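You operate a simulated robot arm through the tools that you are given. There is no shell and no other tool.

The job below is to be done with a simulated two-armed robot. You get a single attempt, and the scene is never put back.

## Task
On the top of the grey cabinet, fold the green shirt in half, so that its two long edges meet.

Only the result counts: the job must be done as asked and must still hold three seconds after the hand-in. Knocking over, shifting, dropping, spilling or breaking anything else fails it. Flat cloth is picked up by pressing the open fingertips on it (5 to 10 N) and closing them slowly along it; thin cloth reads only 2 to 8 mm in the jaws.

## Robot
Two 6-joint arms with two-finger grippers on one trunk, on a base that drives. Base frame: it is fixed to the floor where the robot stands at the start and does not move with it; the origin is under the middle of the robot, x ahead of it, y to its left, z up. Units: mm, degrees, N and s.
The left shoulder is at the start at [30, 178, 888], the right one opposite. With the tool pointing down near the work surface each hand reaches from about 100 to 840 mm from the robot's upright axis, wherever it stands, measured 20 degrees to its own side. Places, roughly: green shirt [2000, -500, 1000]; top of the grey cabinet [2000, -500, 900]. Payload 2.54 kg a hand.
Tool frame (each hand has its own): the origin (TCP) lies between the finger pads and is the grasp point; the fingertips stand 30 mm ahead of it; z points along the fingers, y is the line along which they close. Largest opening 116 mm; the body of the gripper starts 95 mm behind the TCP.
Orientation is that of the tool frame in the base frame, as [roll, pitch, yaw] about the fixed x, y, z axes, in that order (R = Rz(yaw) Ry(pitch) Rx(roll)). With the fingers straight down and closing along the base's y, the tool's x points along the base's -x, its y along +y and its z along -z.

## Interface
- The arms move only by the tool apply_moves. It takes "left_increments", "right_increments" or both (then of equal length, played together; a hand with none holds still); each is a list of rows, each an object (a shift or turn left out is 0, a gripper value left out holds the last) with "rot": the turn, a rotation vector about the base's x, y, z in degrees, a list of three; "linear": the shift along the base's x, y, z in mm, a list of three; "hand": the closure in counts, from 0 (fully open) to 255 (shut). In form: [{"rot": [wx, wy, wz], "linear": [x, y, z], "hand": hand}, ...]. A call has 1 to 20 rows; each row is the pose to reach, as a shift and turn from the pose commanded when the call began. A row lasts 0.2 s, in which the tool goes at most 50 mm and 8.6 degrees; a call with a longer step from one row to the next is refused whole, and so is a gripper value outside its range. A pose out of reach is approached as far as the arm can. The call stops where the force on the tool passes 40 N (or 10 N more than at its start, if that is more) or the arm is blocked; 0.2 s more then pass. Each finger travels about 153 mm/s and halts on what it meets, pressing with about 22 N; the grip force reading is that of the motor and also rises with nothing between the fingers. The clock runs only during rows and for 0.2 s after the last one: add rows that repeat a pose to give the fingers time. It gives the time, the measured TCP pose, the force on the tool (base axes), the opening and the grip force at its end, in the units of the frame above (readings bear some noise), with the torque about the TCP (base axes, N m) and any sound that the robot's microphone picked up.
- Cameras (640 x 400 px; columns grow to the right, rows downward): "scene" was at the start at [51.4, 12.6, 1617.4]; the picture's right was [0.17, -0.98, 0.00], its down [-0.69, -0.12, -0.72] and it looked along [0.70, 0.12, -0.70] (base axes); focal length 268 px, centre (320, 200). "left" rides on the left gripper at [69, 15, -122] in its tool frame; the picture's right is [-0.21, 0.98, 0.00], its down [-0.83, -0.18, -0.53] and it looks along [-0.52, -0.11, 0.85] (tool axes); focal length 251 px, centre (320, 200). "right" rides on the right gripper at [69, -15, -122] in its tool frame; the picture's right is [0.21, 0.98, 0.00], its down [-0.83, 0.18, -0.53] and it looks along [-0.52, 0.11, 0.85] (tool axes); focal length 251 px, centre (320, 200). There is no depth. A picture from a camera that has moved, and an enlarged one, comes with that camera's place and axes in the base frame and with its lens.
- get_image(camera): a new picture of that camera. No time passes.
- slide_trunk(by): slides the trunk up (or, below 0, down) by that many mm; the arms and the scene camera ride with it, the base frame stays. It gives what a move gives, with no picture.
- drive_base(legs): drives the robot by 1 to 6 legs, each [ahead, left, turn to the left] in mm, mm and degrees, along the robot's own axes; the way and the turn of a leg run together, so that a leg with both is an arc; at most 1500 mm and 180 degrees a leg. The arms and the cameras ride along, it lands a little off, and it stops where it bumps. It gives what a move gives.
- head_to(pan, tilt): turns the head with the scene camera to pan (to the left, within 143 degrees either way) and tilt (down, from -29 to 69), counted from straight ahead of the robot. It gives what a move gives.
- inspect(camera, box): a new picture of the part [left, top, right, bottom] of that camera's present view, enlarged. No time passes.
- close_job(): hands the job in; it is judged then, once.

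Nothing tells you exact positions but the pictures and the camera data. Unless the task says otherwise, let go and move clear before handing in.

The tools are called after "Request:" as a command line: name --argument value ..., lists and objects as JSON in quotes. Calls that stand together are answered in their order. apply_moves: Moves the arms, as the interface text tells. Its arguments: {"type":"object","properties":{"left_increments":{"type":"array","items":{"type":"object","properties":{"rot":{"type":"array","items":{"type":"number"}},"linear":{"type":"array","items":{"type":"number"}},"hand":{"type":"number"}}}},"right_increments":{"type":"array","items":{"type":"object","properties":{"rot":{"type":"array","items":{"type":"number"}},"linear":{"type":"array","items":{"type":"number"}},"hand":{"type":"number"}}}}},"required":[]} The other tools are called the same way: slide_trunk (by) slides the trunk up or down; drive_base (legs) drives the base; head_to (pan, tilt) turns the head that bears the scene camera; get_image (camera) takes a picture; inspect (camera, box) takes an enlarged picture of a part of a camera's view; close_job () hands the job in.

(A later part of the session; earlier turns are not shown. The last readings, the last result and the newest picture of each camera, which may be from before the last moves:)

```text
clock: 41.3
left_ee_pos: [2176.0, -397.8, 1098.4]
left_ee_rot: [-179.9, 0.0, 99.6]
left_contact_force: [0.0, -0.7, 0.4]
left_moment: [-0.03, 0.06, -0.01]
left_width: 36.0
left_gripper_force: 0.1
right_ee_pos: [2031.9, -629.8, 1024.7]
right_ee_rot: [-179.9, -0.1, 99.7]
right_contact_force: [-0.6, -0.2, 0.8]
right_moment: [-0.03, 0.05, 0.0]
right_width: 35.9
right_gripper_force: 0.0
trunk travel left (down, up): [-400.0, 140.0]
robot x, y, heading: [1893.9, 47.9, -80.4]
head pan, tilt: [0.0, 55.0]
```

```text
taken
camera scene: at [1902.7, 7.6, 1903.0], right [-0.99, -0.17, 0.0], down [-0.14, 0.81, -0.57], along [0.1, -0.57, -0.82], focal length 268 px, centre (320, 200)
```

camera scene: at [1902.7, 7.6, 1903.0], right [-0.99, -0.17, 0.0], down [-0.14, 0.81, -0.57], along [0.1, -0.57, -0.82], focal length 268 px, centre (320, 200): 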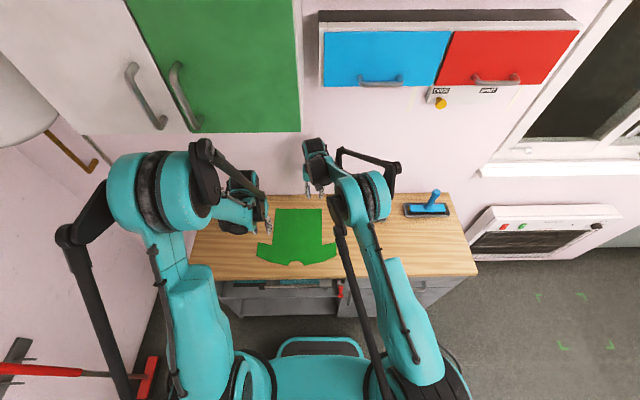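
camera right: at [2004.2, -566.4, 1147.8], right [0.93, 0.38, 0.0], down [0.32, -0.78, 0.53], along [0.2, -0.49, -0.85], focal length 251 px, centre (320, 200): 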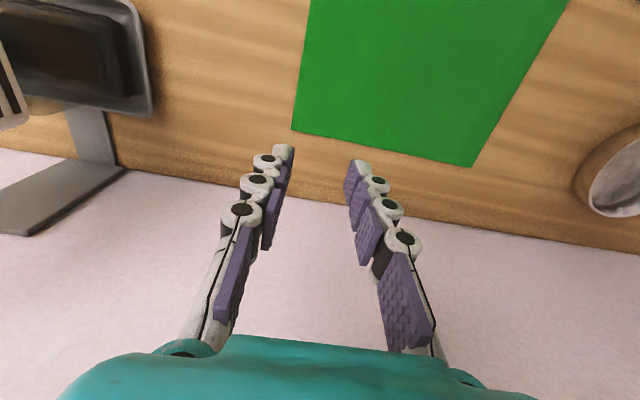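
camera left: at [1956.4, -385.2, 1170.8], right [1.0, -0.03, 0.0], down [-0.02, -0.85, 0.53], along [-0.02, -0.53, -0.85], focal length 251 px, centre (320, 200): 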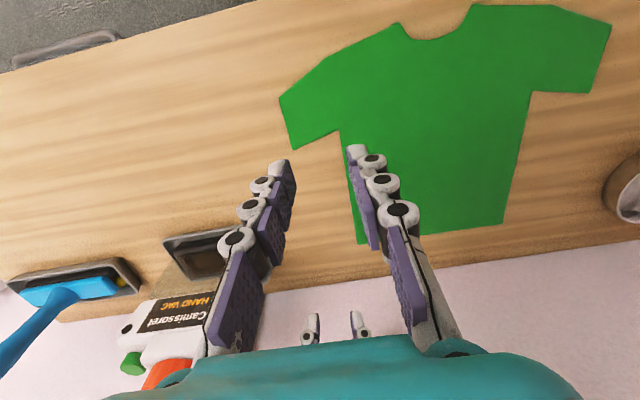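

The right arm sprang back to its place and the shirt is undisturbed. One small base shift, 30 mm right and 20 mm forward, gives more margin for the mirrored grip.

Request:
drive_base --legs '[[0, -30, 0], [20, 0, 0]]'

Request:
inspect --camera "scene" --box '[200, 175, 360, 275]'

Request:
get_image --camera "left"

Request:
get_image --camera "right"

```text
clock: 42.5
left_ee_pos: [2149.2, -421.5, 1099.1]
left_ee_rot: [-179.7, 0.1, 99.8]
left_contact_force: [0.8, 0.4, 0.6]
left_moment: [-0.05, 0.07, 0.01]
left_width: 35.8
left_gripper_force: 0.1
right_ee_pos: [2005.3, -653.3, 1024.7]
right_ee_rot: [-179.9, 0.1, 99.7]
right_contact_force: [0.2, 1.1, 0.4]
right_moment: [-0.03, 0.02, -0.02]
right_width: 35.9
right_gripper_force: 0.1
trunk travel left (down, up): [-400.0, 140.0]
robot x, y, heading: [1862.9, 22.4, -80.4]
head pan, tilt: [0.0, 55.0]
```

```text
4.00 times, centred on (280, 225) of scene
camera zoom: at [1877.3, -14.4, 1903.1], right [-0.99, -0.17, 0.0], down [-0.14, 0.81, -0.57], along [0.1, -0.57, -0.82], focal length 1071 px, centre (480, 100)
```

zoom: 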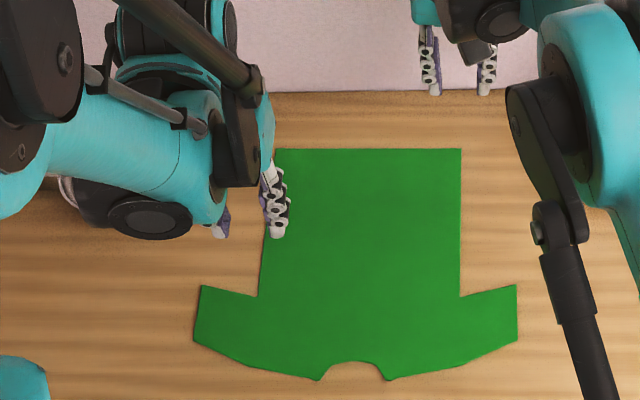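

```text
taken
camera left: at [2154.0, -350.8, 1220.6], right [1.0, -0.05, 0.0], down [-0.04, -0.84, 0.54], along [-0.03, -0.54, -0.84], focal length 251 px, centre (320, 200)
```

left: 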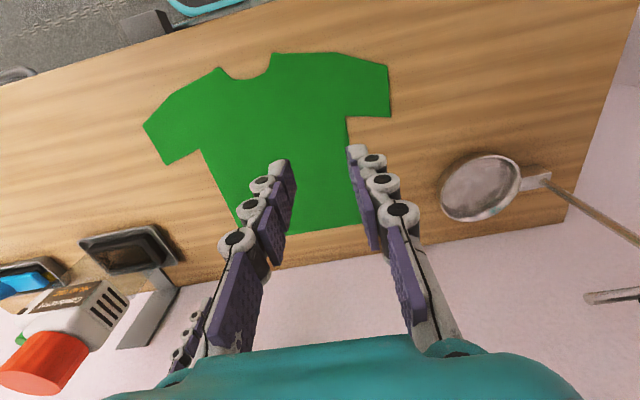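

```text
taken
camera right: at [1979.6, -587.7, 1149.9], right [0.93, 0.38, 0.0], down [0.32, -0.78, 0.54], along [0.2, -0.5, -0.84], focal length 251 px, centre (320, 200)
```

right: 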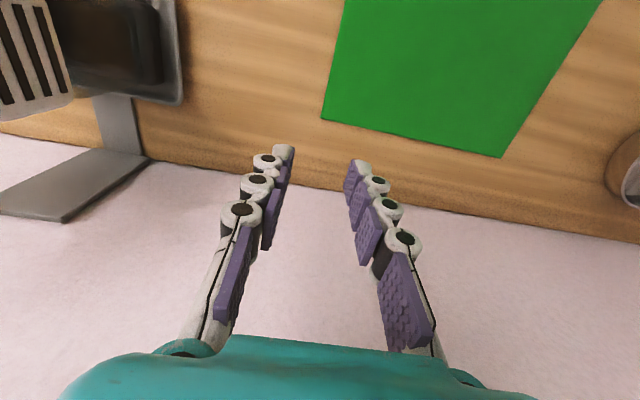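

The left sleeve tip runs from (2241,-440) to (2230,-380), and the left hem corner is near (2207,-613). I'll move both hands above their grip points: right to the hem corner, left to the sleeve.

Request:
apply_moves --left_increments '[{"linear": [28, 3, 0]}, {"linear": [56, 5.4, 0]}, {"linear": [56, 5.4, -20]}, {"linear": [56, 5.4, -40]}, {"linear": [56, 5.4, -60]}, {"linear": [56, 5.4, -75]}]' --right_increments '[{"linear": [0, 0, 0]}, {"linear": [34, 10, 0]}, {"linear": [68, 20, 0]}, {"linear": [102, 31, 0]}, {"linear": [136, 41, 0]}, {"linear": [169.4, 51.6, 0]}]'

Request:
get_image --camera "scene"

Request:
get_image --camera "left"

Request:
get_image --camera "right"

```text
clock: 43.9
left_ee_pos: [2204.4, -417.9, 1021.3]
left_ee_rot: [-179.7, -0.1, 99.7]
left_contact_force: [-0.4, -0.5, 0.2]
left_moment: [-0.03, 0.02, 0.0]
left_width: 36.2
left_gripper_force: 0.0
right_ee_pos: [2172.7, -600.8, 1024.1]
right_ee_rot: [-179.9, 0.0, 99.7]
right_contact_force: [0.6, -0.1, -0.5]
right_moment: [-0.02, 0.01, -0.01]
right_width: 36.0
right_gripper_force: 0.1
trunk travel left (down, up): [-400.0, 140.0]
robot x, y, heading: [1869.3, 25.6, -80.1]
head pan, tilt: [0.0, 55.0]
```

```text
taken
camera scene: at [1876.4, -17.7, 1903.0], right [-0.99, -0.17, 0.0], down [-0.14, 0.81, -0.57], along [0.1, -0.57, -0.82], focal length 268 px, centre (320, 200)
```

scene: 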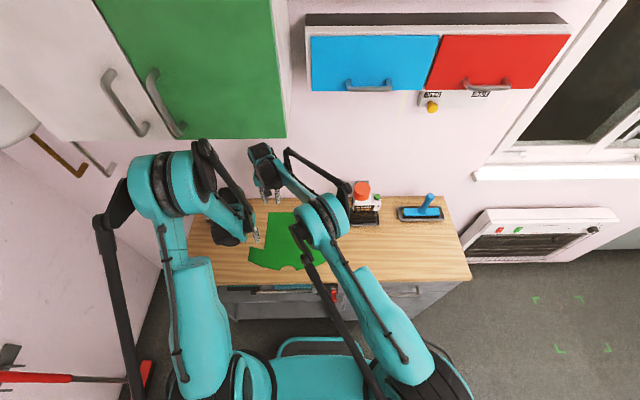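

```text
taken
camera left: at [2209.0, -347.3, 1143.7], right [1.0, -0.05, 0.0], down [-0.04, -0.84, 0.53], along [-0.03, -0.53, -0.84], focal length 251 px, centre (320, 200)
```

left: 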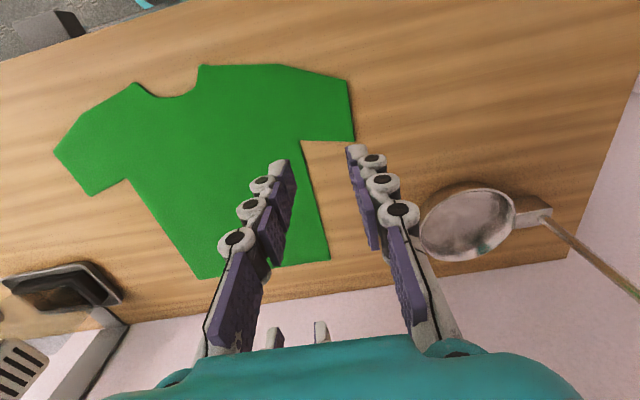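

```text
taken
camera right: at [2147.2, -536.0, 1148.0], right [0.93, 0.38, 0.0], down [0.32, -0.78, 0.53], along [0.2, -0.5, -0.85], focal length 251 px, centre (320, 200)
```

right: 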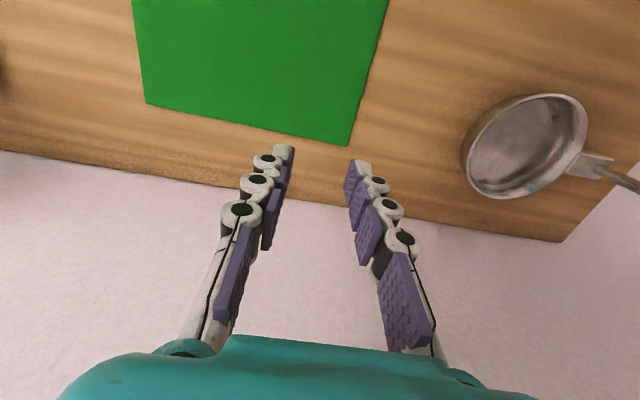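

Both hands are placed well, with no arm conflict. I'll make small corrections and lower both to just above the cloth.

Request:
apply_moves --left_increments '[{"linear": [0.4, 3.8, -30]}, {"linear": [0.4, 3.8, -60]}, {"linear": [0.4, 3.8, -85]}, {"linear": [0.4, 3.8, -95]}, {"linear": [0.4, 3.8, -98]}]' --right_increments '[{"linear": [3.8, 0, -30]}, {"linear": [3.8, 0, -60]}, {"linear": [3.8, 0, -85]}, {"linear": [3.8, 0, -97]}, {"linear": [3.8, 0, -101]}]'

Request:
get_image --camera "left"

Request:
get_image --camera "right"

Request:
get_image --camera "scene"

```text
clock: 45.1
left_ee_pos: [2212.1, -441.2, 939.3]
left_ee_rot: [-179.9, -0.1, 99.8]
left_contact_force: [-0.2, 0.4, 0.0]
left_moment: [0.0, -0.04, 0.0]
left_width: 35.9
left_gripper_force: 0.1
left hand out of reach, approached as far as the arm can: row 2, 3, 4, 5
right_ee_pos: [2157.5, -580.4, 951.3]
right_ee_rot: [-179.9, 0.2, 99.7]
right_contact_force: [0.2, -1.1, 0.1]
right_moment: [-0.01, 0.01, -0.01]
right_width: 36.0
right_gripper_force: 0.1
right hand out of reach, approached as far as the arm can: row 2, 3, 4, 5
trunk travel left (down, up): [-400.0, 140.0]
robot x, y, heading: [1869.5, 23.4, -80.4]
head pan, tilt: [0.0, 55.0]
```

```text
taken
camera left: at [2217.4, -370.5, 1061.5], right [1.0, -0.05, 0.0], down [-0.04, -0.85, 0.53], along [-0.03, -0.53, -0.85], focal length 251 px, centre (320, 200)
```

left: 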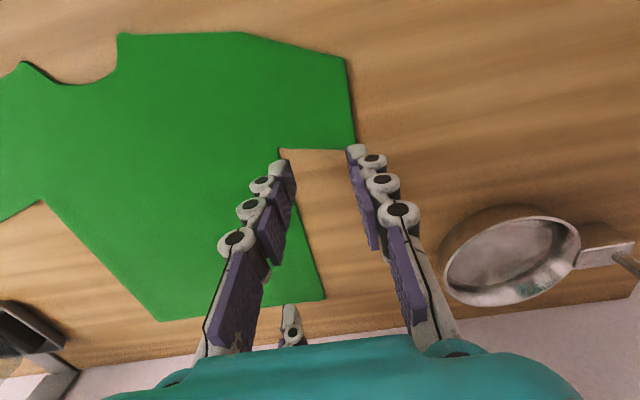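

```text
taken
camera right: at [2130.5, -515.4, 1075.3], right [0.93, 0.38, 0.0], down [0.32, -0.78, 0.53], along [0.2, -0.5, -0.84], focal length 251 px, centre (320, 200)
```

right: 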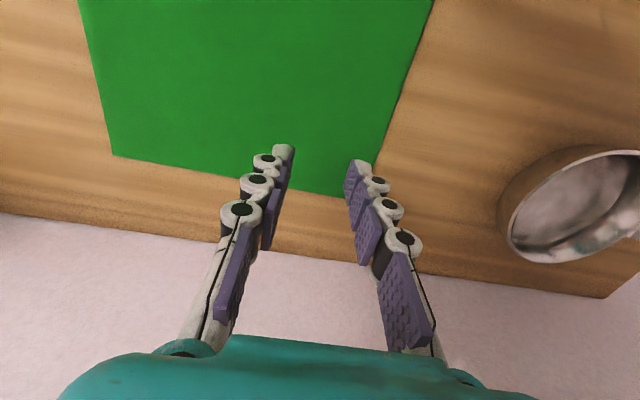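

```text
taken
camera scene: at [1875.1, -18.3, 1903.0], right [-0.99, -0.17, 0.0], down [-0.14, 0.81, -0.57], along [0.1, -0.57, -0.82], focal length 268 px, centre (320, 200)
```

scene: 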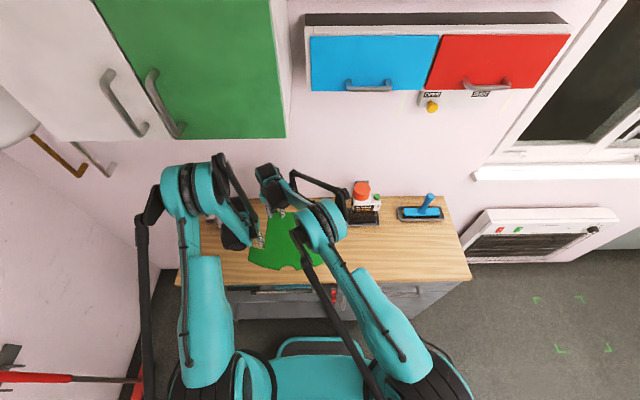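

Both hands hit reach limits low down, so the trunk is now too high. I'll raise the hands and then lower the trunk by about 220 mm.

Request:
apply_moves --left_increments '[{"linear": [0, 0, 45]}, {"linear": [0, 0, 90]}, {"linear": [0, 0, 135]}, {"linear": [0, 0, 180]}, {"linear": [0, 0, 225]}, {"linear": [0, 0, 260]}]' --right_increments '[{"linear": [0, 0, 45]}, {"linear": [0, 0, 90]}, {"linear": [0, 0, 135]}, {"linear": [0, 0, 180]}, {"linear": [0, 0, 225]}, {"linear": [0, 0, 260]}]'

Request:
slide_trunk --by -200

Request:
get_image --camera "scene"

Request:
get_image --camera "right"

Request:
get_image --camera "left"

```text
clock: 46.6
left_ee_pos: [2216.2, -446.3, 1199.4]
left_ee_rot: [-179.8, -0.1, 99.7]
left_contact_force: [0.6, -0.9, -0.8]
left_moment: [0.0, 0.03, 0.01]
left_width: 35.8
left_gripper_force: 0.1
right_ee_pos: [2154.6, -573.4, 1143.3]
right_ee_rot: [-179.9, -0.3, 100.0]
right_contact_force: [0.7, -1.0, -0.3]
right_moment: [-0.01, 0.0, 0.01]
right_width: 36.2
right_gripper_force: 0.1
trunk travel left (down, up): [-400.0, 140.0]
robot x, y, heading: [1867.8, 30.4, -80.4]
head pan, tilt: [0.0, 55.0]
stopped in row 6 (right hand): the arm was blocked; the commanded pose is now the measured one
```

```text
clock: 48.8
left_ee_pos: [2213.8, -441.0, 1001.4]
left_ee_rot: [-179.8, 0.0, 99.7]
left_contact_force: [0.1, 0.4, 0.4]
left_moment: [0.01, 0.01, -0.01]
left_width: 35.8
left_gripper_force: 0.0
right_ee_pos: [2150.4, -567.4, 952.5]
right_ee_rot: [-180.0, 0.0, 99.9]
right_contact_force: [-0.6, 0.5, 0.2]
right_moment: [-0.04, 0.0, 0.0]
right_width: 35.9
right_gripper_force: 0.0
trunk travel left (down, up): [-200.0, 340.0]
robot x, y, heading: [1866.5, 26.6, -80.3]
head pan, tilt: [0.0, 55.0]
```

```text
taken
camera scene: at [1874.7, -16.4, 1703.1], right [-0.99, -0.17, 0.0], down [-0.14, 0.81, -0.57], along [0.1, -0.57, -0.82], focal length 268 px, centre (320, 200)
```

scene: 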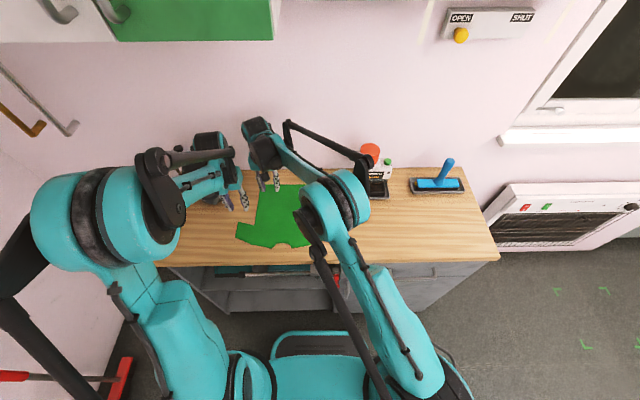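

```text
taken
camera right: at [2124.9, -503.0, 1076.6], right [0.93, 0.38, 0.0], down [0.32, -0.78, 0.53], along [0.2, -0.49, -0.85], focal length 251 px, centre (320, 200)
```

right: 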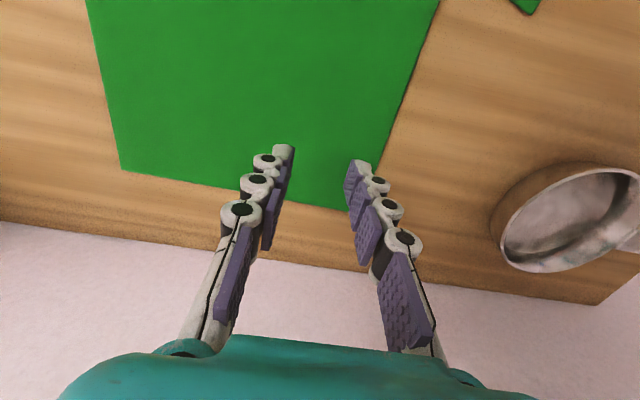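

```text
taken
camera left: at [2218.1, -370.3, 1123.6], right [1.0, -0.05, 0.0], down [-0.04, -0.84, 0.53], along [-0.03, -0.53, -0.85], focal length 251 px, centre (320, 200)
```

left: 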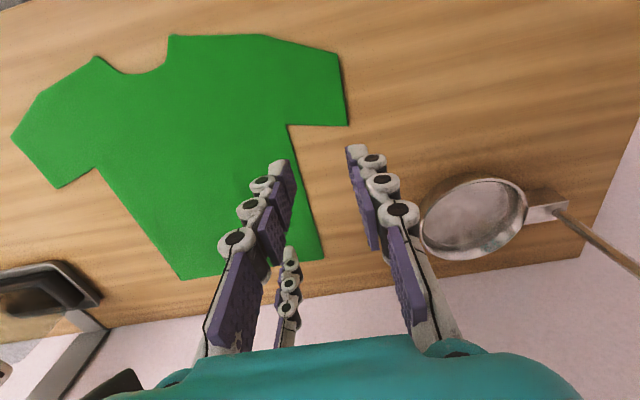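

The trunk is lowered and both hands are free. Re-aiming them at the grip points, slightly above the cloth.

Request:
apply_moves --left_increments '[{"linear": [-4, 13, -20]}, {"linear": [-9, 26.9, -40]}, {"linear": [-9, 26.9, -55]}, {"linear": [-9, 26.9, -66]}, {"linear": [-9, 26.9, -70]}]' --right_increments '[{"linear": [13, -17, 0]}, {"linear": [26, -33, 0]}, {"linear": [26, -33, -10]}, {"linear": [26, -33, -18]}, {"linear": [26, -33, -22]}]'

Request:
get_image --camera "scene"

Request:
get_image --camera "right"

Request:
get_image --camera "left"

```text
clock: 50.0
left_ee_pos: [2203.8, -413.9, 929.4]
left_ee_rot: [-179.7, 0.0, 99.7]
left_contact_force: [-0.4, -0.3, 0.1]
left_moment: [0.02, -0.01, -0.03]
left_width: 35.7
left_gripper_force: 0.0
right_ee_pos: [2177.8, -600.7, 929.1]
right_ee_rot: [-179.9, 0.0, 100.0]
right_contact_force: [-0.1, 0.3, 0.5]
right_moment: [-0.03, 0.02, 0.02]
right_width: 35.8
right_gripper_force: 0.1
trunk travel left (down, up): [-200.0, 340.0]
robot x, y, heading: [1871.0, 27.1, -80.5]
head pan, tilt: [0.0, 55.0]
```

```text
taken
camera scene: at [1874.8, -16.8, 1703.0], right [-0.99, -0.17, 0.0], down [-0.14, 0.81, -0.57], along [0.1, -0.57, -0.82], focal length 268 px, centre (320, 200)
```

scene: 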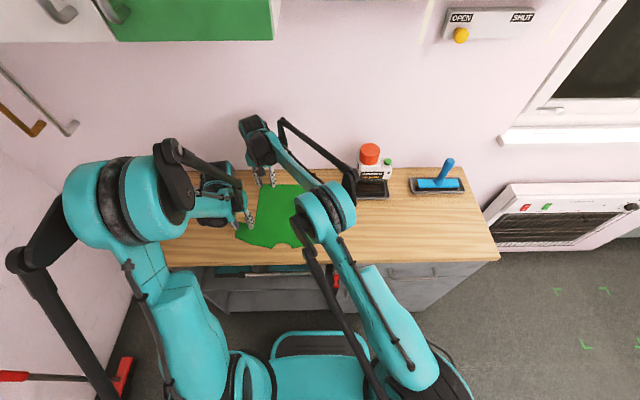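

```text
taken
camera right: at [2151.1, -536.4, 1053.2], right [0.93, 0.38, 0.0], down [0.32, -0.78, 0.53], along [0.2, -0.49, -0.85], focal length 251 px, centre (320, 200)
```

right: 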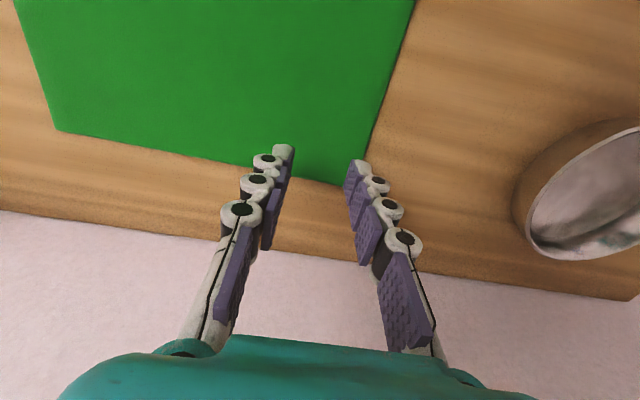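

```text
taken
camera left: at [2209.2, -343.1, 1052.5], right [1.0, -0.05, 0.0], down [-0.04, -0.84, 0.53], along [-0.03, -0.53, -0.85], focal length 251 px, centre (320, 200)
```

left: 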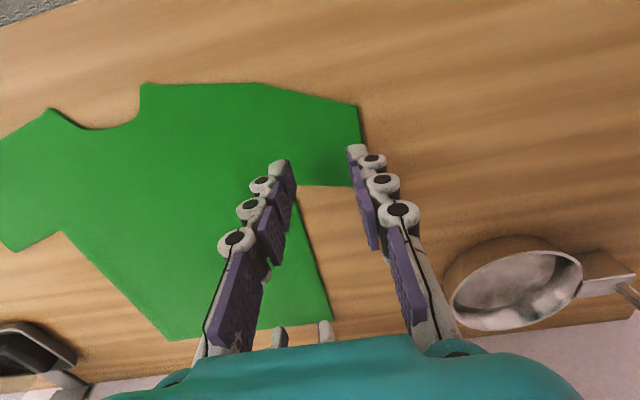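

The outer fingertips lie just inside the cloth's edges at the sleeve and hem. Now I'll lower slowly to feel the contact.

Request:
apply_moves --left_increments '[{"linear": [-3, -0.5, -4]}, {"linear": [-3, -0.5, -8]}, {"linear": [-3, -0.5, -10]}, {"linear": [-3, -0.5, -11]}]' --right_increments '[{"linear": [-3, -0.5, -4]}, {"linear": [-3, -0.5, -8]}, {"linear": [-3, -0.5, -10]}, {"linear": [-3, -0.5, -11]}]'

```text
clock: 51.0
left_ee_pos: [2202.1, -413.4, 920.2]
left_ee_rot: [-179.9, 0.1, 99.8]
left_contact_force: [-0.4, 1.1, 1.2]
left_moment: [-0.01, 0.02, 0.01]
left_width: 36.1
left_gripper_force: 0.1
right_ee_pos: [2175.8, -602.0, 918.1]
right_ee_rot: [180.0, 0.0, 99.9]
right_contact_force: [-0.7, -0.6, 0.2]
right_moment: [-0.01, 0.01, 0.03]
right_width: 36.0
right_gripper_force: 0.0
trunk travel left (down, up): [-200.0, 340.0]
robot x, y, heading: [1866.1, 29.9, -80.3]
head pan, tilt: [0.0, 55.0]
```

Request:
apply_moves --left_increments '[{"linear": [0, 0, -1]}, {"linear": [0, 0, -2]}, {"linear": [0, 0, -2]}]' --right_increments '[{"linear": [0, 0, -1]}, {"linear": [0, 0, -2]}, {"linear": [0, 0, -3]}]'

```text
clock: 51.8
left_ee_pos: [2202.4, -414.4, 917.8]
left_ee_rot: [-179.8, -0.1, 99.6]
left_contact_force: [-1.3, 0.4, 0.3]
left_moment: [0.03, 0.0, -0.03]
left_width: 35.8
left_gripper_force: 0.0
right_ee_pos: [2175.5, -601.7, 915.3]
right_ee_rot: [-180.0, 0.0, 99.8]
right_contact_force: [-0.1, 0.3, 0.3]
right_moment: [0.0, 0.0, -0.01]
right_width: 36.0
right_gripper_force: 0.1
trunk travel left (down, up): [-200.0, 340.0]
robot x, y, heading: [1866.5, 27.0, -80.4]
head pan, tilt: [0.0, 55.0]
```

No contact yet at z≈916, so I'll keep stepping down.

Request:
apply_moves --left_increments '[{"linear": [0, 0, -1.5]}, {"linear": [0, 0, -3]}, {"linear": [0, 0, -3]}]' --right_increments '[{"linear": [0, 0, -1.5]}, {"linear": [0, 0, -3]}, {"linear": [0, 0, -3]}]'

```text
clock: 52.6
left_ee_pos: [2200.9, -415.2, 915.0]
left_ee_rot: [-179.8, 0.1, 99.8]
left_contact_force: [0.3, 0.4, -1.0]
left_moment: [0.0, -0.01, -0.01]
left_width: 36.1
left_gripper_force: 0.2
right_ee_pos: [2175.7, -600.8, 912.1]
right_ee_rot: [180.0, 0.0, 99.9]
right_contact_force: [-0.6, 0.8, -0.2]
right_moment: [-0.01, 0.02, 0.02]
right_width: 36.0
right_gripper_force: 0.0
trunk travel left (down, up): [-200.0, 340.0]
robot x, y, heading: [1867.6, 28.3, -80.2]
head pan, tilt: [0.0, 55.0]
```

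Request:
apply_moves --left_increments '[{"linear": [0, 0, -1.5]}, {"linear": [0, 0, -3]}, {"linear": [0, 0, -3]}]' --right_increments '[{"linear": [0, 0, -1]}, {"linear": [0, 0, -2]}, {"linear": [0, 0, -2]}]'

Request:
get_image --camera "left"

Request:
get_image --camera "right"

```text
clock: 53.4
left_ee_pos: [2202.0, -415.3, 911.5]
left_ee_rot: [-179.8, 0.0, 99.6]
left_contact_force: [-0.6, -0.6, 0.9]
left_moment: [0.01, 0.0, 0.01]
left_width: 35.9
left_gripper_force: 0.1
right_ee_pos: [2175.6, -600.9, 911.3]
right_ee_rot: [179.9, 0.0, 99.9]
right_contact_force: [0.5, -0.9, 4.3]
right_moment: [-0.08, -0.01, 0.0]
right_width: 36.3
right_gripper_force: 0.0
trunk travel left (down, up): [-200.0, 340.0]
robot x, y, heading: [1869.9, 24.5, -80.2]
head pan, tilt: [0.0, 55.0]
```

```text
taken
camera left: at [2205.6, -343.7, 1034.3], right [1.0, -0.05, 0.0], down [-0.04, -0.84, 0.53], along [-0.03, -0.53, -0.85], focal length 251 px, centre (320, 200)
```

left: 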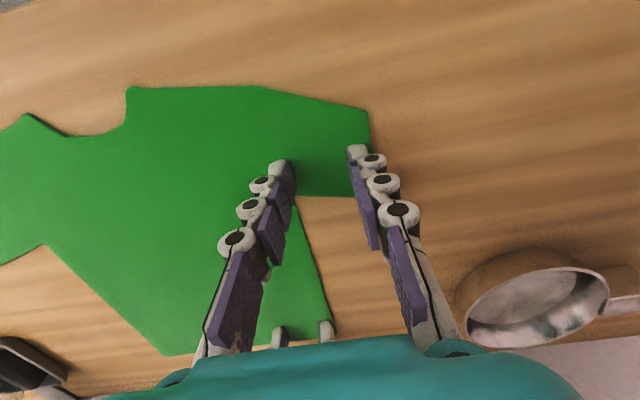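

```text
taken
camera right: at [2148.0, -536.7, 1035.5], right [0.93, 0.38, 0.0], down [0.32, -0.78, 0.53], along [0.2, -0.49, -0.85], focal length 251 px, centre (320, 200)
```

right: 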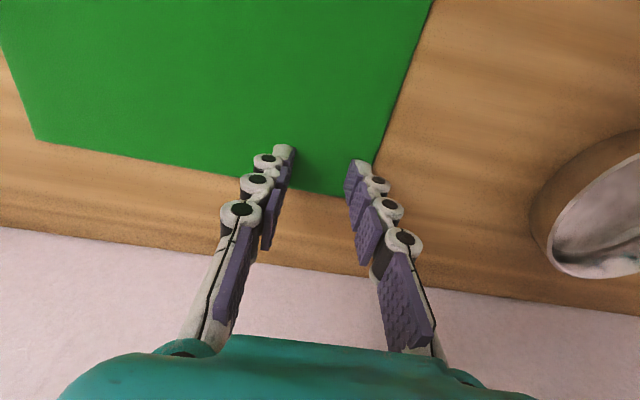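

The right hand feels the cloth at TCP z≈911 with about 4 N. I'll press both a little more.

Request:
apply_moves --left_increments '[{"linear": [0, 0, -1]}, {"linear": [0, 0, -1.5]}, {"linear": [0, 0, -1.5]}]' --right_increments '[{"linear": [0, 0, -0.5]}, {"linear": [0, 0, -0.7]}, {"linear": [0, 0, -0.7]}]'

```text
clock: 54.2
left_ee_pos: [2201.6, -413.7, 911.4]
left_ee_rot: [-180.0, 0.2, 99.8]
left_contact_force: [0.4, -1.1, 5.4]
left_moment: [0.0, -0.13, -0.03]
left_width: 36.3
left_gripper_force: 0.1
right_ee_pos: [2174.1, -602.1, 911.7]
right_ee_rot: [-180.0, -0.1, 100.0]
right_contact_force: [0.6, -2.0, 9.4]
right_moment: [-0.1, -0.02, -0.02]
right_width: 36.5
right_gripper_force: 0.1
trunk travel left (down, up): [-200.0, 340.0]
robot x, y, heading: [1867.8, 26.8, -80.4]
head pan, tilt: [0.0, 55.0]
```

The pressing forces are in range: left 5 N, right 9 N. Closing both slowly along the cloth.

Request:
apply_moves --left_increments '[{"linear": [0, 0, -0.3], "hand": 181}, {"linear": [0, 0, -0.3], "hand": 186}, {"linear": [0, 0, -0.3], "hand": 191}, {"linear": [0, 0, -0.3], "hand": 196}, {"linear": [0, 0, -0.3], "hand": 201}, {"linear": [0, 0, -0.3], "hand": 206}, {"linear": [0, 0, -0.3], "hand": 211}, {"linear": [0, 0, -0.3], "hand": 216}]' --right_increments '[{"linear": [0, 0, 0], "hand": 181}, {"linear": [0, 0, 0], "hand": 186}, {"linear": [0, 0, 0], "hand": 191}, {"linear": [0, 0, 0], "hand": 196}, {"linear": [0, 0, 0], "hand": 201}, {"linear": [0, 0, 0], "hand": 206}, {"linear": [0, 0, 0], "hand": 211}, {"linear": [0, 0, 0], "hand": 216}]'

Request:
inspect --camera "left" --box '[220, 80, 420, 205]'

Request:
inspect --camera "right" --box '[220, 80, 420, 205]'

```text
clock: 56.0
left_ee_pos: [2202.2, -414.2, 910.6]
left_ee_rot: [-179.9, 0.0, 99.8]
left_contact_force: [0.0, 0.8, 7.7]
left_moment: [0.05, -0.03, 0.05]
left_width: 16.6
left_gripper_force: 0.0
right_ee_pos: [2174.0, -600.1, 912.3]
right_ee_rot: [180.0, 0.0, 99.9]
right_contact_force: [-0.5, 0.7, 3.2]
right_moment: [-0.03, 0.03, -0.02]
right_width: 16.7
right_gripper_force: 0.1
trunk travel left (down, up): [-200.0, 340.0]
robot x, y, heading: [1869.5, 29.1, -80.4]
head pan, tilt: [0.0, 55.0]
```

```text
3.20 times, centred on (320, 142) of left
camera zoom: at [2205.8, -343.3, 1032.7], right [1.0, -0.05, 0.0], down [-0.04, -0.84, 0.53], along [-0.03, -0.53, -0.84], focal length 805 px, centre (320, 384)
```

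zoom: 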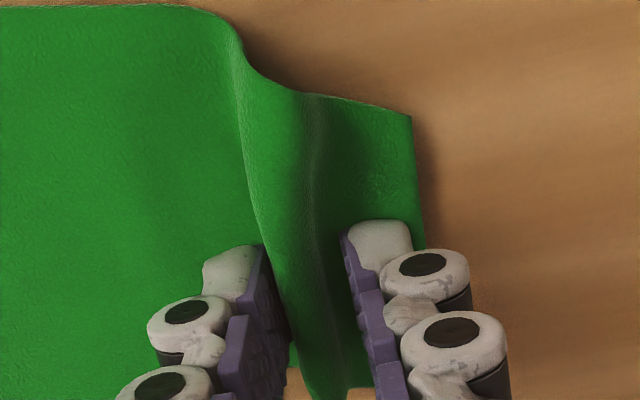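

```text
3.20 times, centred on (320, 142) of right
camera zoom: at [2147.7, -536.3, 1035.0], right [0.93, 0.38, 0.0], down [0.32, -0.78, 0.53], along [0.2, -0.49, -0.85], focal length 805 px, centre (320, 384)
```

zoom: 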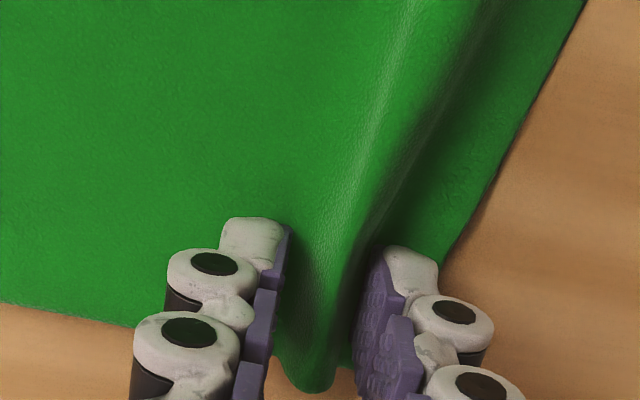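

The cloth is bunching up nicely between the fingers of both hands. Closing fully.

Request:
apply_moves --left_increments '[{"linear": [0, 0, 0], "hand": 221}, {"linear": [0, 0, 0], "hand": 226}, {"linear": [0, 0, 0], "hand": 231}, {"linear": [0, 0, 0], "hand": 236}, {"linear": [0, 0, 0], "hand": 241}, {"linear": [0, 0, 0], "hand": 246}, {"linear": [0, 0, 0], "hand": 251}, {"linear": [0, 0, 0], "hand": 255}, {"linear": [0, 0, 0], "hand": 255}, {"linear": [0, 0, 0], "hand": 255}]' --right_increments '[{"linear": [0, 0, -0.5], "hand": 221}, {"linear": [0, 0, -0.5], "hand": 226}, {"linear": [0, 0, -0.5], "hand": 231}, {"linear": [0, 0, -0.5], "hand": 236}, {"linear": [0, 0, -0.5], "hand": 241}, {"linear": [0, 0, -0.5], "hand": 246}, {"linear": [0, 0, -0.5], "hand": 251}, {"linear": [0, 0, -0.5], "hand": 255}, {"linear": [0, 0, -0.5], "hand": 255}, {"linear": [0, 0, -0.5], "hand": 255}]'

Request:
inspect --camera "left" --box '[220, 80, 420, 205]'

Request:
inspect --camera "right" --box '[220, 80, 420, 205]'

```text
clock: 58.2
left_ee_pos: [2202.0, -414.3, 911.0]
left_ee_rot: [-179.8, 0.0, 99.7]
left_contact_force: [-0.4, -0.6, -0.1]
left_moment: [-0.01, -0.05, 0.01]
left_width: 3.0
left_gripper_force: 20.5
right_ee_pos: [2175.5, -601.4, 910.3]
right_ee_rot: [180.0, 0.0, 99.8]
right_contact_force: [-0.1, 0.4, 0.5]
right_moment: [0.03, 0.0, 0.04]
right_width: 3.6
right_gripper_force: 21.5
trunk travel left (down, up): [-200.0, 340.0]
robot x, y, heading: [1869.5, 28.6, -80.4]
head pan, tilt: [0.0, 55.0]
```

```text
3.20 times, centred on (320, 142) of left
camera zoom: at [2206.2, -343.9, 1032.4], right [1.0, -0.05, 0.0], down [-0.04, -0.84, 0.53], along [-0.03, -0.53, -0.85], focal length 805 px, centre (320, 384)
```

zoom: 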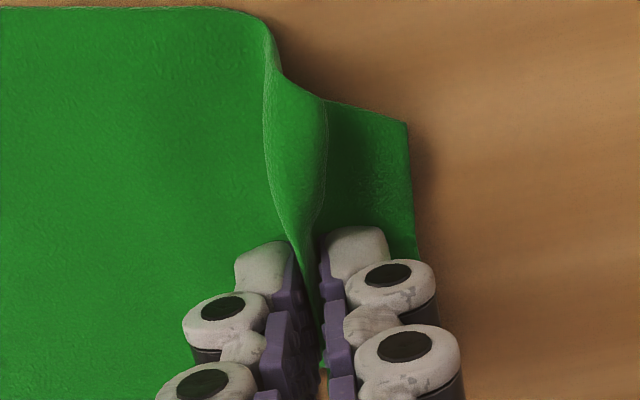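

```text
3.20 times, centred on (320, 142) of right
camera zoom: at [2148.0, -536.5, 1034.2], right [0.93, 0.38, 0.0], down [0.32, -0.78, 0.53], along [0.2, -0.49, -0.85], focal length 805 px, centre (320, 384)
```

zoom: 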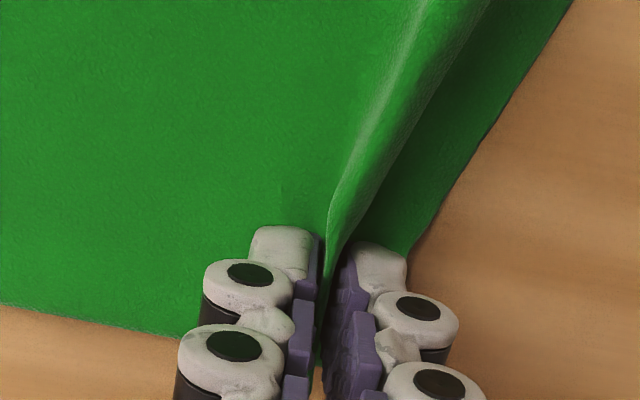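

Both hands hold the cloth (3.0 and 3.6 mm), but pinching across the edge leaves a loose flap that would tuck under when folded. I'll let go gently and regrip right at the edge with the fingers closing along it.

Request:
apply_moves --left_increments '[{"hand": 240}, {"hand": 225}, {"hand": 210}, {"hand": 195}, {"hand": 176}, {"hand": 176}, {"linear": [0, 0, 10]}, {"linear": [0, 0, 30]}, {"linear": [0, 0, 60]}, {"linear": [0, 0, 80]}]' --right_increments '[{"hand": 240}, {"hand": 225}, {"hand": 210}, {"hand": 195}, {"hand": 176}, {"hand": 176}, {"linear": [0, 0, 10]}, {"linear": [0, 0, 30]}, {"linear": [0, 0, 60]}, {"linear": [0, 0, 80]}]'

Request:
get_image --camera "scene"

Request:
get_image --camera "left"

Request:
get_image --camera "right"

```text
clock: 60.4
left_ee_pos: [2201.2, -413.6, 991.4]
left_ee_rot: [-180.0, 0.1, 99.8]
left_contact_force: [0.2, 0.4, 0.1]
left_moment: [0.01, -0.01, 0.02]
left_width: 36.0
left_gripper_force: 0.1
right_ee_pos: [2175.0, -599.8, 990.3]
right_ee_rot: [-180.0, 0.0, 99.9]
right_contact_force: [0.2, 0.1, 0.3]
right_moment: [-0.02, -0.01, 0.0]
right_width: 36.0
right_gripper_force: 0.0
trunk travel left (down, up): [-200.0, 340.0]
robot x, y, heading: [1867.5, 25.1, -80.3]
head pan, tilt: [0.0, 55.0]
```

```text
taken
camera scene: at [1874.4, -16.0, 1703.0], right [-0.99, -0.17, 0.0], down [-0.14, 0.81, -0.57], along [0.1, -0.57, -0.82], focal length 268 px, centre (320, 200)
```

scene: 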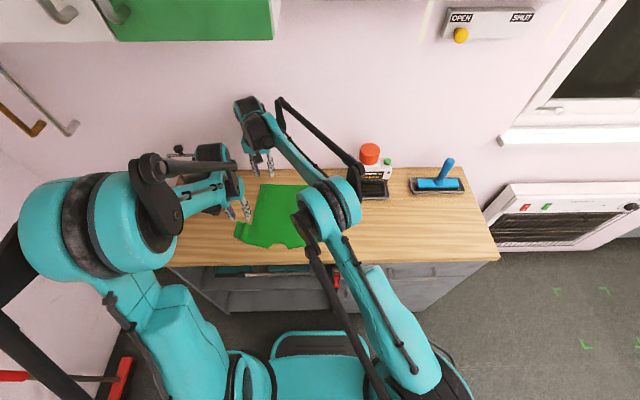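

```text
taken
camera left: at [2205.3, -344.1, 1113.0], right [1.0, -0.05, 0.0], down [-0.04, -0.84, 0.53], along [-0.03, -0.53, -0.85], focal length 251 px, centre (320, 200)
```

left: 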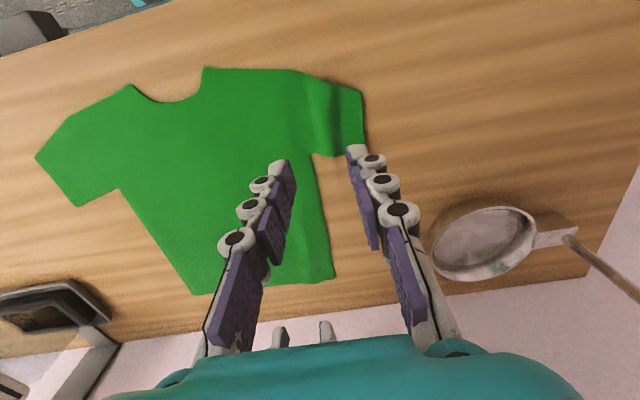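

```text
taken
camera right: at [2148.6, -535.8, 1115.1], right [0.93, 0.38, 0.0], down [0.32, -0.78, 0.53], along [0.2, -0.49, -0.85], focal length 251 px, centre (320, 200)
```

right: 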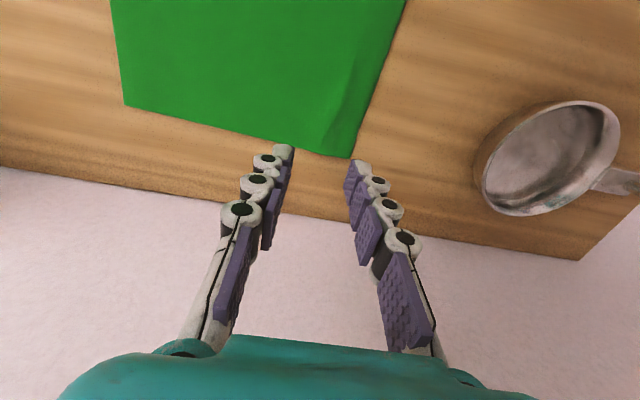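

The shirt springs back almost flat. Now I'll turn both grippers by 90° so that they close along the edge, and shift them to the very edge.

Request:
apply_moves --left_increments '[{"linear": [2, 0, 0], "rot": [0, 0, -8.2]}, {"linear": [4, 0, 0], "rot": [0, 0, -16.4]}, {"linear": [6, 1, 0], "rot": [0, 0, -24.6]}, {"linear": [8, 1, 0], "rot": [0, 0, -32.8]}, {"linear": [10, 1, 0], "rot": [0, 0, -41]}, {"linear": [12, 1, 0], "rot": [0, 0, -49.2]}, {"linear": [14, 2, 0], "rot": [0, 0, -57.4]}, {"linear": [16, 2, 0], "rot": [0, 0, -65.6]}, {"linear": [18, 2, 0], "rot": [0, 0, -73.8]}, {"linear": [20, 2, 0], "rot": [0, 0, -82]}, {"linear": [21.9, 2.7, 0], "rot": [0, 0, -90], "hand": 197}]' --right_increments '[{"linear": [2, 1, 0], "rot": [0, 0, -8.2]}, {"linear": [4, 2, 0], "rot": [0, 0, -16.4]}, {"linear": [6, 3, 0], "rot": [0, 0, -24.6]}, {"linear": [8, 4, 0], "rot": [0, 0, -32.8]}, {"linear": [10, 5, 0], "rot": [0, 0, -41]}, {"linear": [12, 6, 0], "rot": [0, 0, -49.2]}, {"linear": [14, 7, 0], "rot": [0, 0, -57.4]}, {"linear": [16, 8, 0], "rot": [0, 0, -65.6]}, {"linear": [17, 9, 0], "rot": [0, 0, -73.8]}, {"linear": [18, 10, 0], "rot": [0, 0, -82]}, {"linear": [18.2, 12.2, 0], "rot": [0, 0, -90], "hand": 197}]'

Request:
get_image --camera "scene"

Request:
get_image --camera "left"

Request:
get_image --camera "right"

```text
clock: 62.8
left_ee_pos: [2222.4, -412.9, 991.4]
left_ee_rot: [-179.7, 0.0, 9.6]
left_contact_force: [0.3, 0.2, -0.3]
left_moment: [0.01, -0.01, -0.02]
left_width: 26.2
left_gripper_force: 0.1
right_ee_pos: [2193.4, -588.9, 990.0]
right_ee_rot: [179.9, 0.0, 9.8]
right_contact_force: [-0.5, -0.5, -0.4]
right_moment: [0.04, 0.02, -0.01]
right_width: 26.1
right_gripper_force: 0.1
trunk travel left (down, up): [-200.0, 340.0]
robot x, y, heading: [1868.4, 25.5, -80.0]
head pan, tilt: [0.0, 55.0]
```

```text
taken
camera scene: at [1874.7, -16.3, 1703.0], right [-0.99, -0.17, 0.0], down [-0.14, 0.81, -0.57], along [0.1, -0.57, -0.82], focal length 268 px, centre (320, 200)
```

scene: 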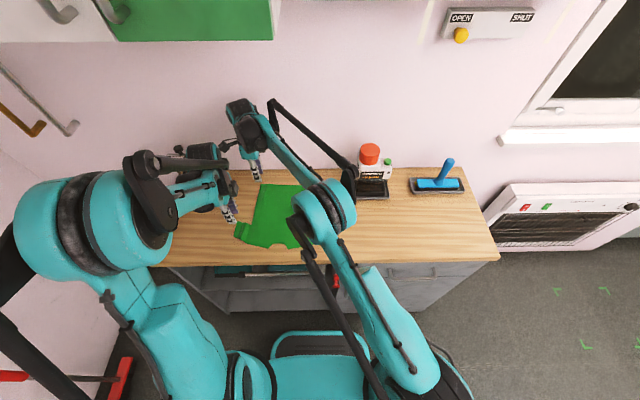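

```text
taken
camera left: at [2294.8, -415.6, 1112.5], right [-0.05, -1.0, 0.0], down [-0.84, 0.04, 0.53], along [-0.53, 0.03, -0.85], focal length 251 px, centre (320, 200)
```

left: 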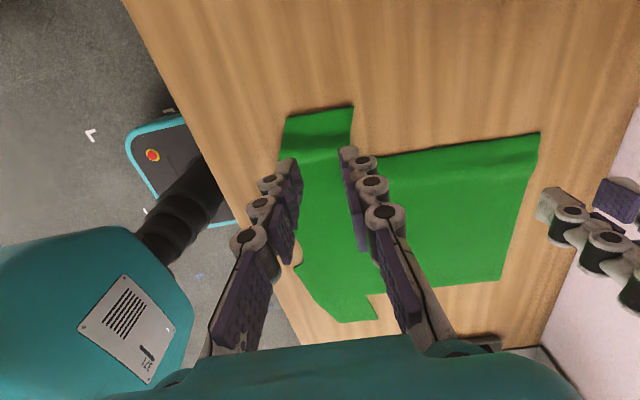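

```text
taken
camera right: at [2258.7, -563.3, 1114.3], right [0.38, -0.93, 0.0], down [-0.78, -0.32, 0.53], along [-0.49, -0.2, -0.85], focal length 251 px, centre (320, 200)
```

right: 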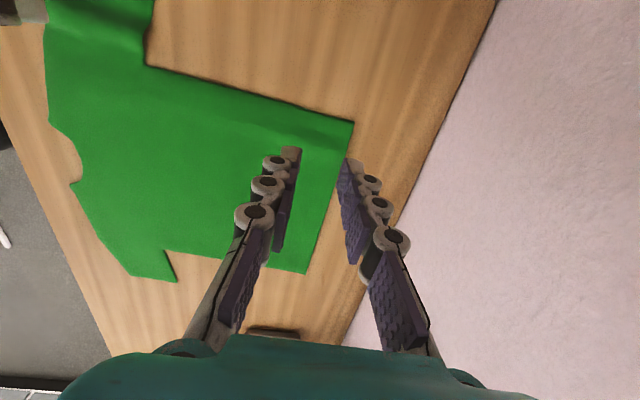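

From here the tip edge of the sleeve is at about l≈155 and the hem corner is at (2211,-613). I'll fine-adjust and lower to just above the cloth.

Request:
apply_moves --left_increments '[{"linear": [3, 0, -25]}, {"linear": [6.2, -1, -50]}, {"linear": [6.2, -1, -65]}, {"linear": [6.2, -1, -73]}, {"linear": [6.2, -1, -73]}]' --right_increments '[{"linear": [1.5, 0, -25]}, {"linear": [1.5, 0, -50]}, {"linear": [1.5, 0, -65]}, {"linear": [1.5, 0, -73]}, {"linear": [1.5, 0, -73]}]'

Request:
get_image --camera "left"

Request:
get_image --camera "right"

```text
clock: 64.0
left_ee_pos: [2229.4, -413.7, 918.3]
left_ee_rot: [-179.8, 0.0, 9.6]
left_contact_force: [0.0, 0.2, 0.3]
left_moment: [0.0, 0.0, 0.02]
left_width: 26.2
left_gripper_force: 0.0
right_ee_pos: [2194.3, -587.8, 919.2]
right_ee_rot: [179.9, 0.0, 9.9]
right_contact_force: [-0.5, -0.4, 0.9]
right_moment: [0.0, -0.02, 0.02]
right_width: 26.0
right_gripper_force: 0.0
trunk travel left (down, up): [-200.0, 340.0]
robot x, y, heading: [1868.2, 26.9, -80.5]
head pan, tilt: [0.0, 55.0]
```

```text
taken
camera left: at [2301.2, -417.2, 1039.7], right [-0.05, -1.0, 0.0], down [-0.84, 0.04, 0.53], along [-0.53, 0.03, -0.85], focal length 251 px, centre (320, 200)
```

left: 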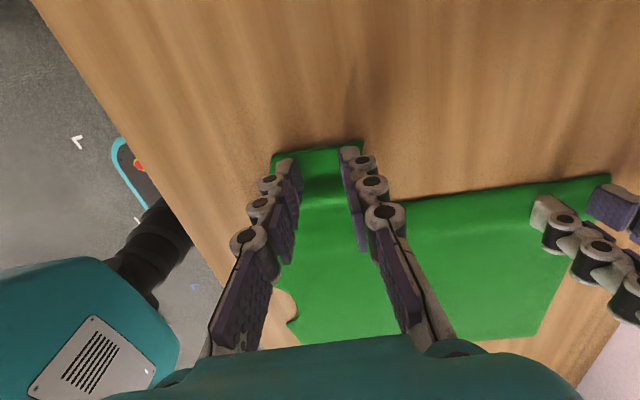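

```text
taken
camera right: at [2259.8, -562.8, 1042.1], right [0.38, -0.93, 0.0], down [-0.78, -0.32, 0.53], along [-0.49, -0.2, -0.85], focal length 251 px, centre (320, 200)
```

right: 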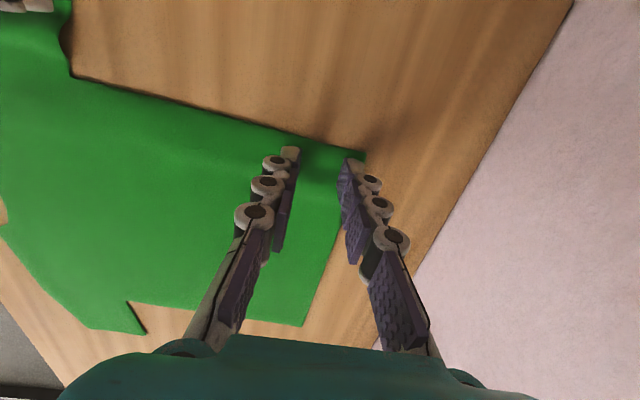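

Both jaws straddle the edge strip inside the sleeve tip and the hem corner. Pressing down gently.

Request:
apply_moves --left_increments '[{"linear": [0, 0, -4]}, {"linear": [0, 0, -7]}, {"linear": [0, 0, -7.5]}]' --right_increments '[{"linear": [0, 0, -4]}, {"linear": [0, 0, -7]}, {"linear": [0, 0, -8]}]'

```text
clock: 64.8
left_ee_pos: [2228.2, -411.0, 912.3]
left_ee_rot: [-179.8, 0.1, 9.7]
left_contact_force: [1.2, -2.1, 10.2]
left_moment: [-0.18, -0.14, 0.06]
left_width: 26.9
left_gripper_force: 0.5
right_ee_pos: [2194.5, -588.3, 911.1]
right_ee_rot: [180.0, 0.1, 10.0]
right_contact_force: [0.2, -3.4, 11.9]
right_moment: [-0.31, -0.02, -0.03]
right_width: 27.2
right_gripper_force: 0.8
trunk travel left (down, up): [-200.0, 340.0]
robot x, y, heading: [1865.2, 29.3, -80.4]
head pan, tilt: [0.0, 55.0]
```

Request:
apply_moves --left_increments '[{"linear": [0, 0, 0.2], "hand": 201}, {"linear": [0, 0, 0.2], "hand": 205}, {"linear": [0, 0, 0.2], "hand": 209}, {"linear": [0, 0, 0.2], "hand": 213}, {"linear": [0, 0, 0.2], "hand": 217}, {"linear": [0, 0, 0.2], "hand": 221}]' --right_increments '[{"linear": [0, 0, 0.4], "hand": 201}, {"linear": [0, 0, 0.4], "hand": 205}, {"linear": [0, 0, 0.4], "hand": 209}, {"linear": [0, 0, 0.4], "hand": 213}, {"linear": [0, 0, 0.4], "hand": 217}, {"linear": [0, 0, 0.4], "hand": 221}]'

Request:
inspect --camera "left" --box '[220, 80, 420, 205]'

Request:
inspect --camera "right" --box '[220, 80, 420, 205]'

```text
clock: 66.2
left_ee_pos: [2228.9, -411.5, 911.2]
left_ee_rot: [-179.9, 0.0, 9.8]
left_contact_force: [-0.3, -0.1, 7.1]
left_moment: [-0.04, -0.03, -0.03]
left_width: 15.4
left_gripper_force: 0.0
right_ee_pos: [2194.0, -588.5, 909.7]
right_ee_rot: [180.0, 0.1, 9.9]
right_contact_force: [0.3, 0.6, 6.2]
right_moment: [-0.03, 0.02, 0.01]
right_width: 14.9
right_gripper_force: 0.1
trunk travel left (down, up): [-200.0, 340.0]
robot x, y, heading: [1867.8, 29.5, -80.6]
head pan, tilt: [0.0, 55.0]
```

```text
3.20 times, centred on (320, 142) of left
camera zoom: at [2300.5, -415.2, 1032.9], right [-0.05, -1.0, 0.0], down [-0.84, 0.04, 0.53], along [-0.53, 0.03, -0.85], focal length 805 px, centre (320, 384)
```

zoom: 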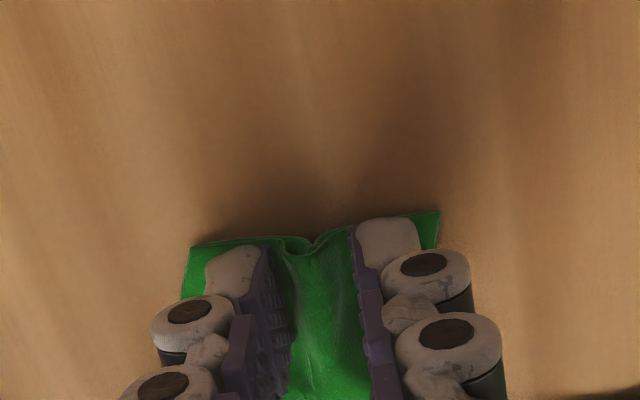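

```text
3.20 times, centred on (320, 142) of right
camera zoom: at [2259.5, -561.9, 1034.7], right [0.38, -0.93, 0.0], down [-0.78, -0.32, 0.53], along [-0.49, -0.2, -0.85], focal length 805 px, centre (320, 384)
```

zoom: 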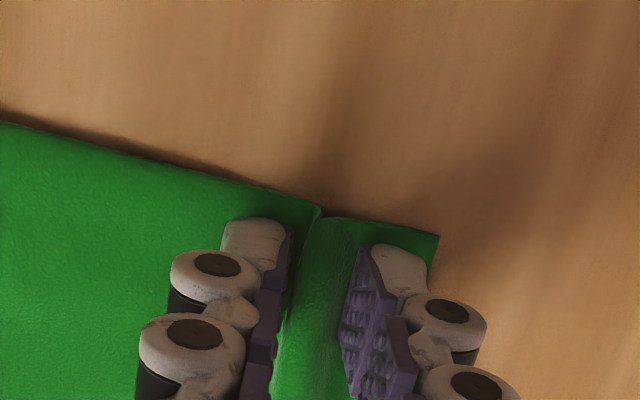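

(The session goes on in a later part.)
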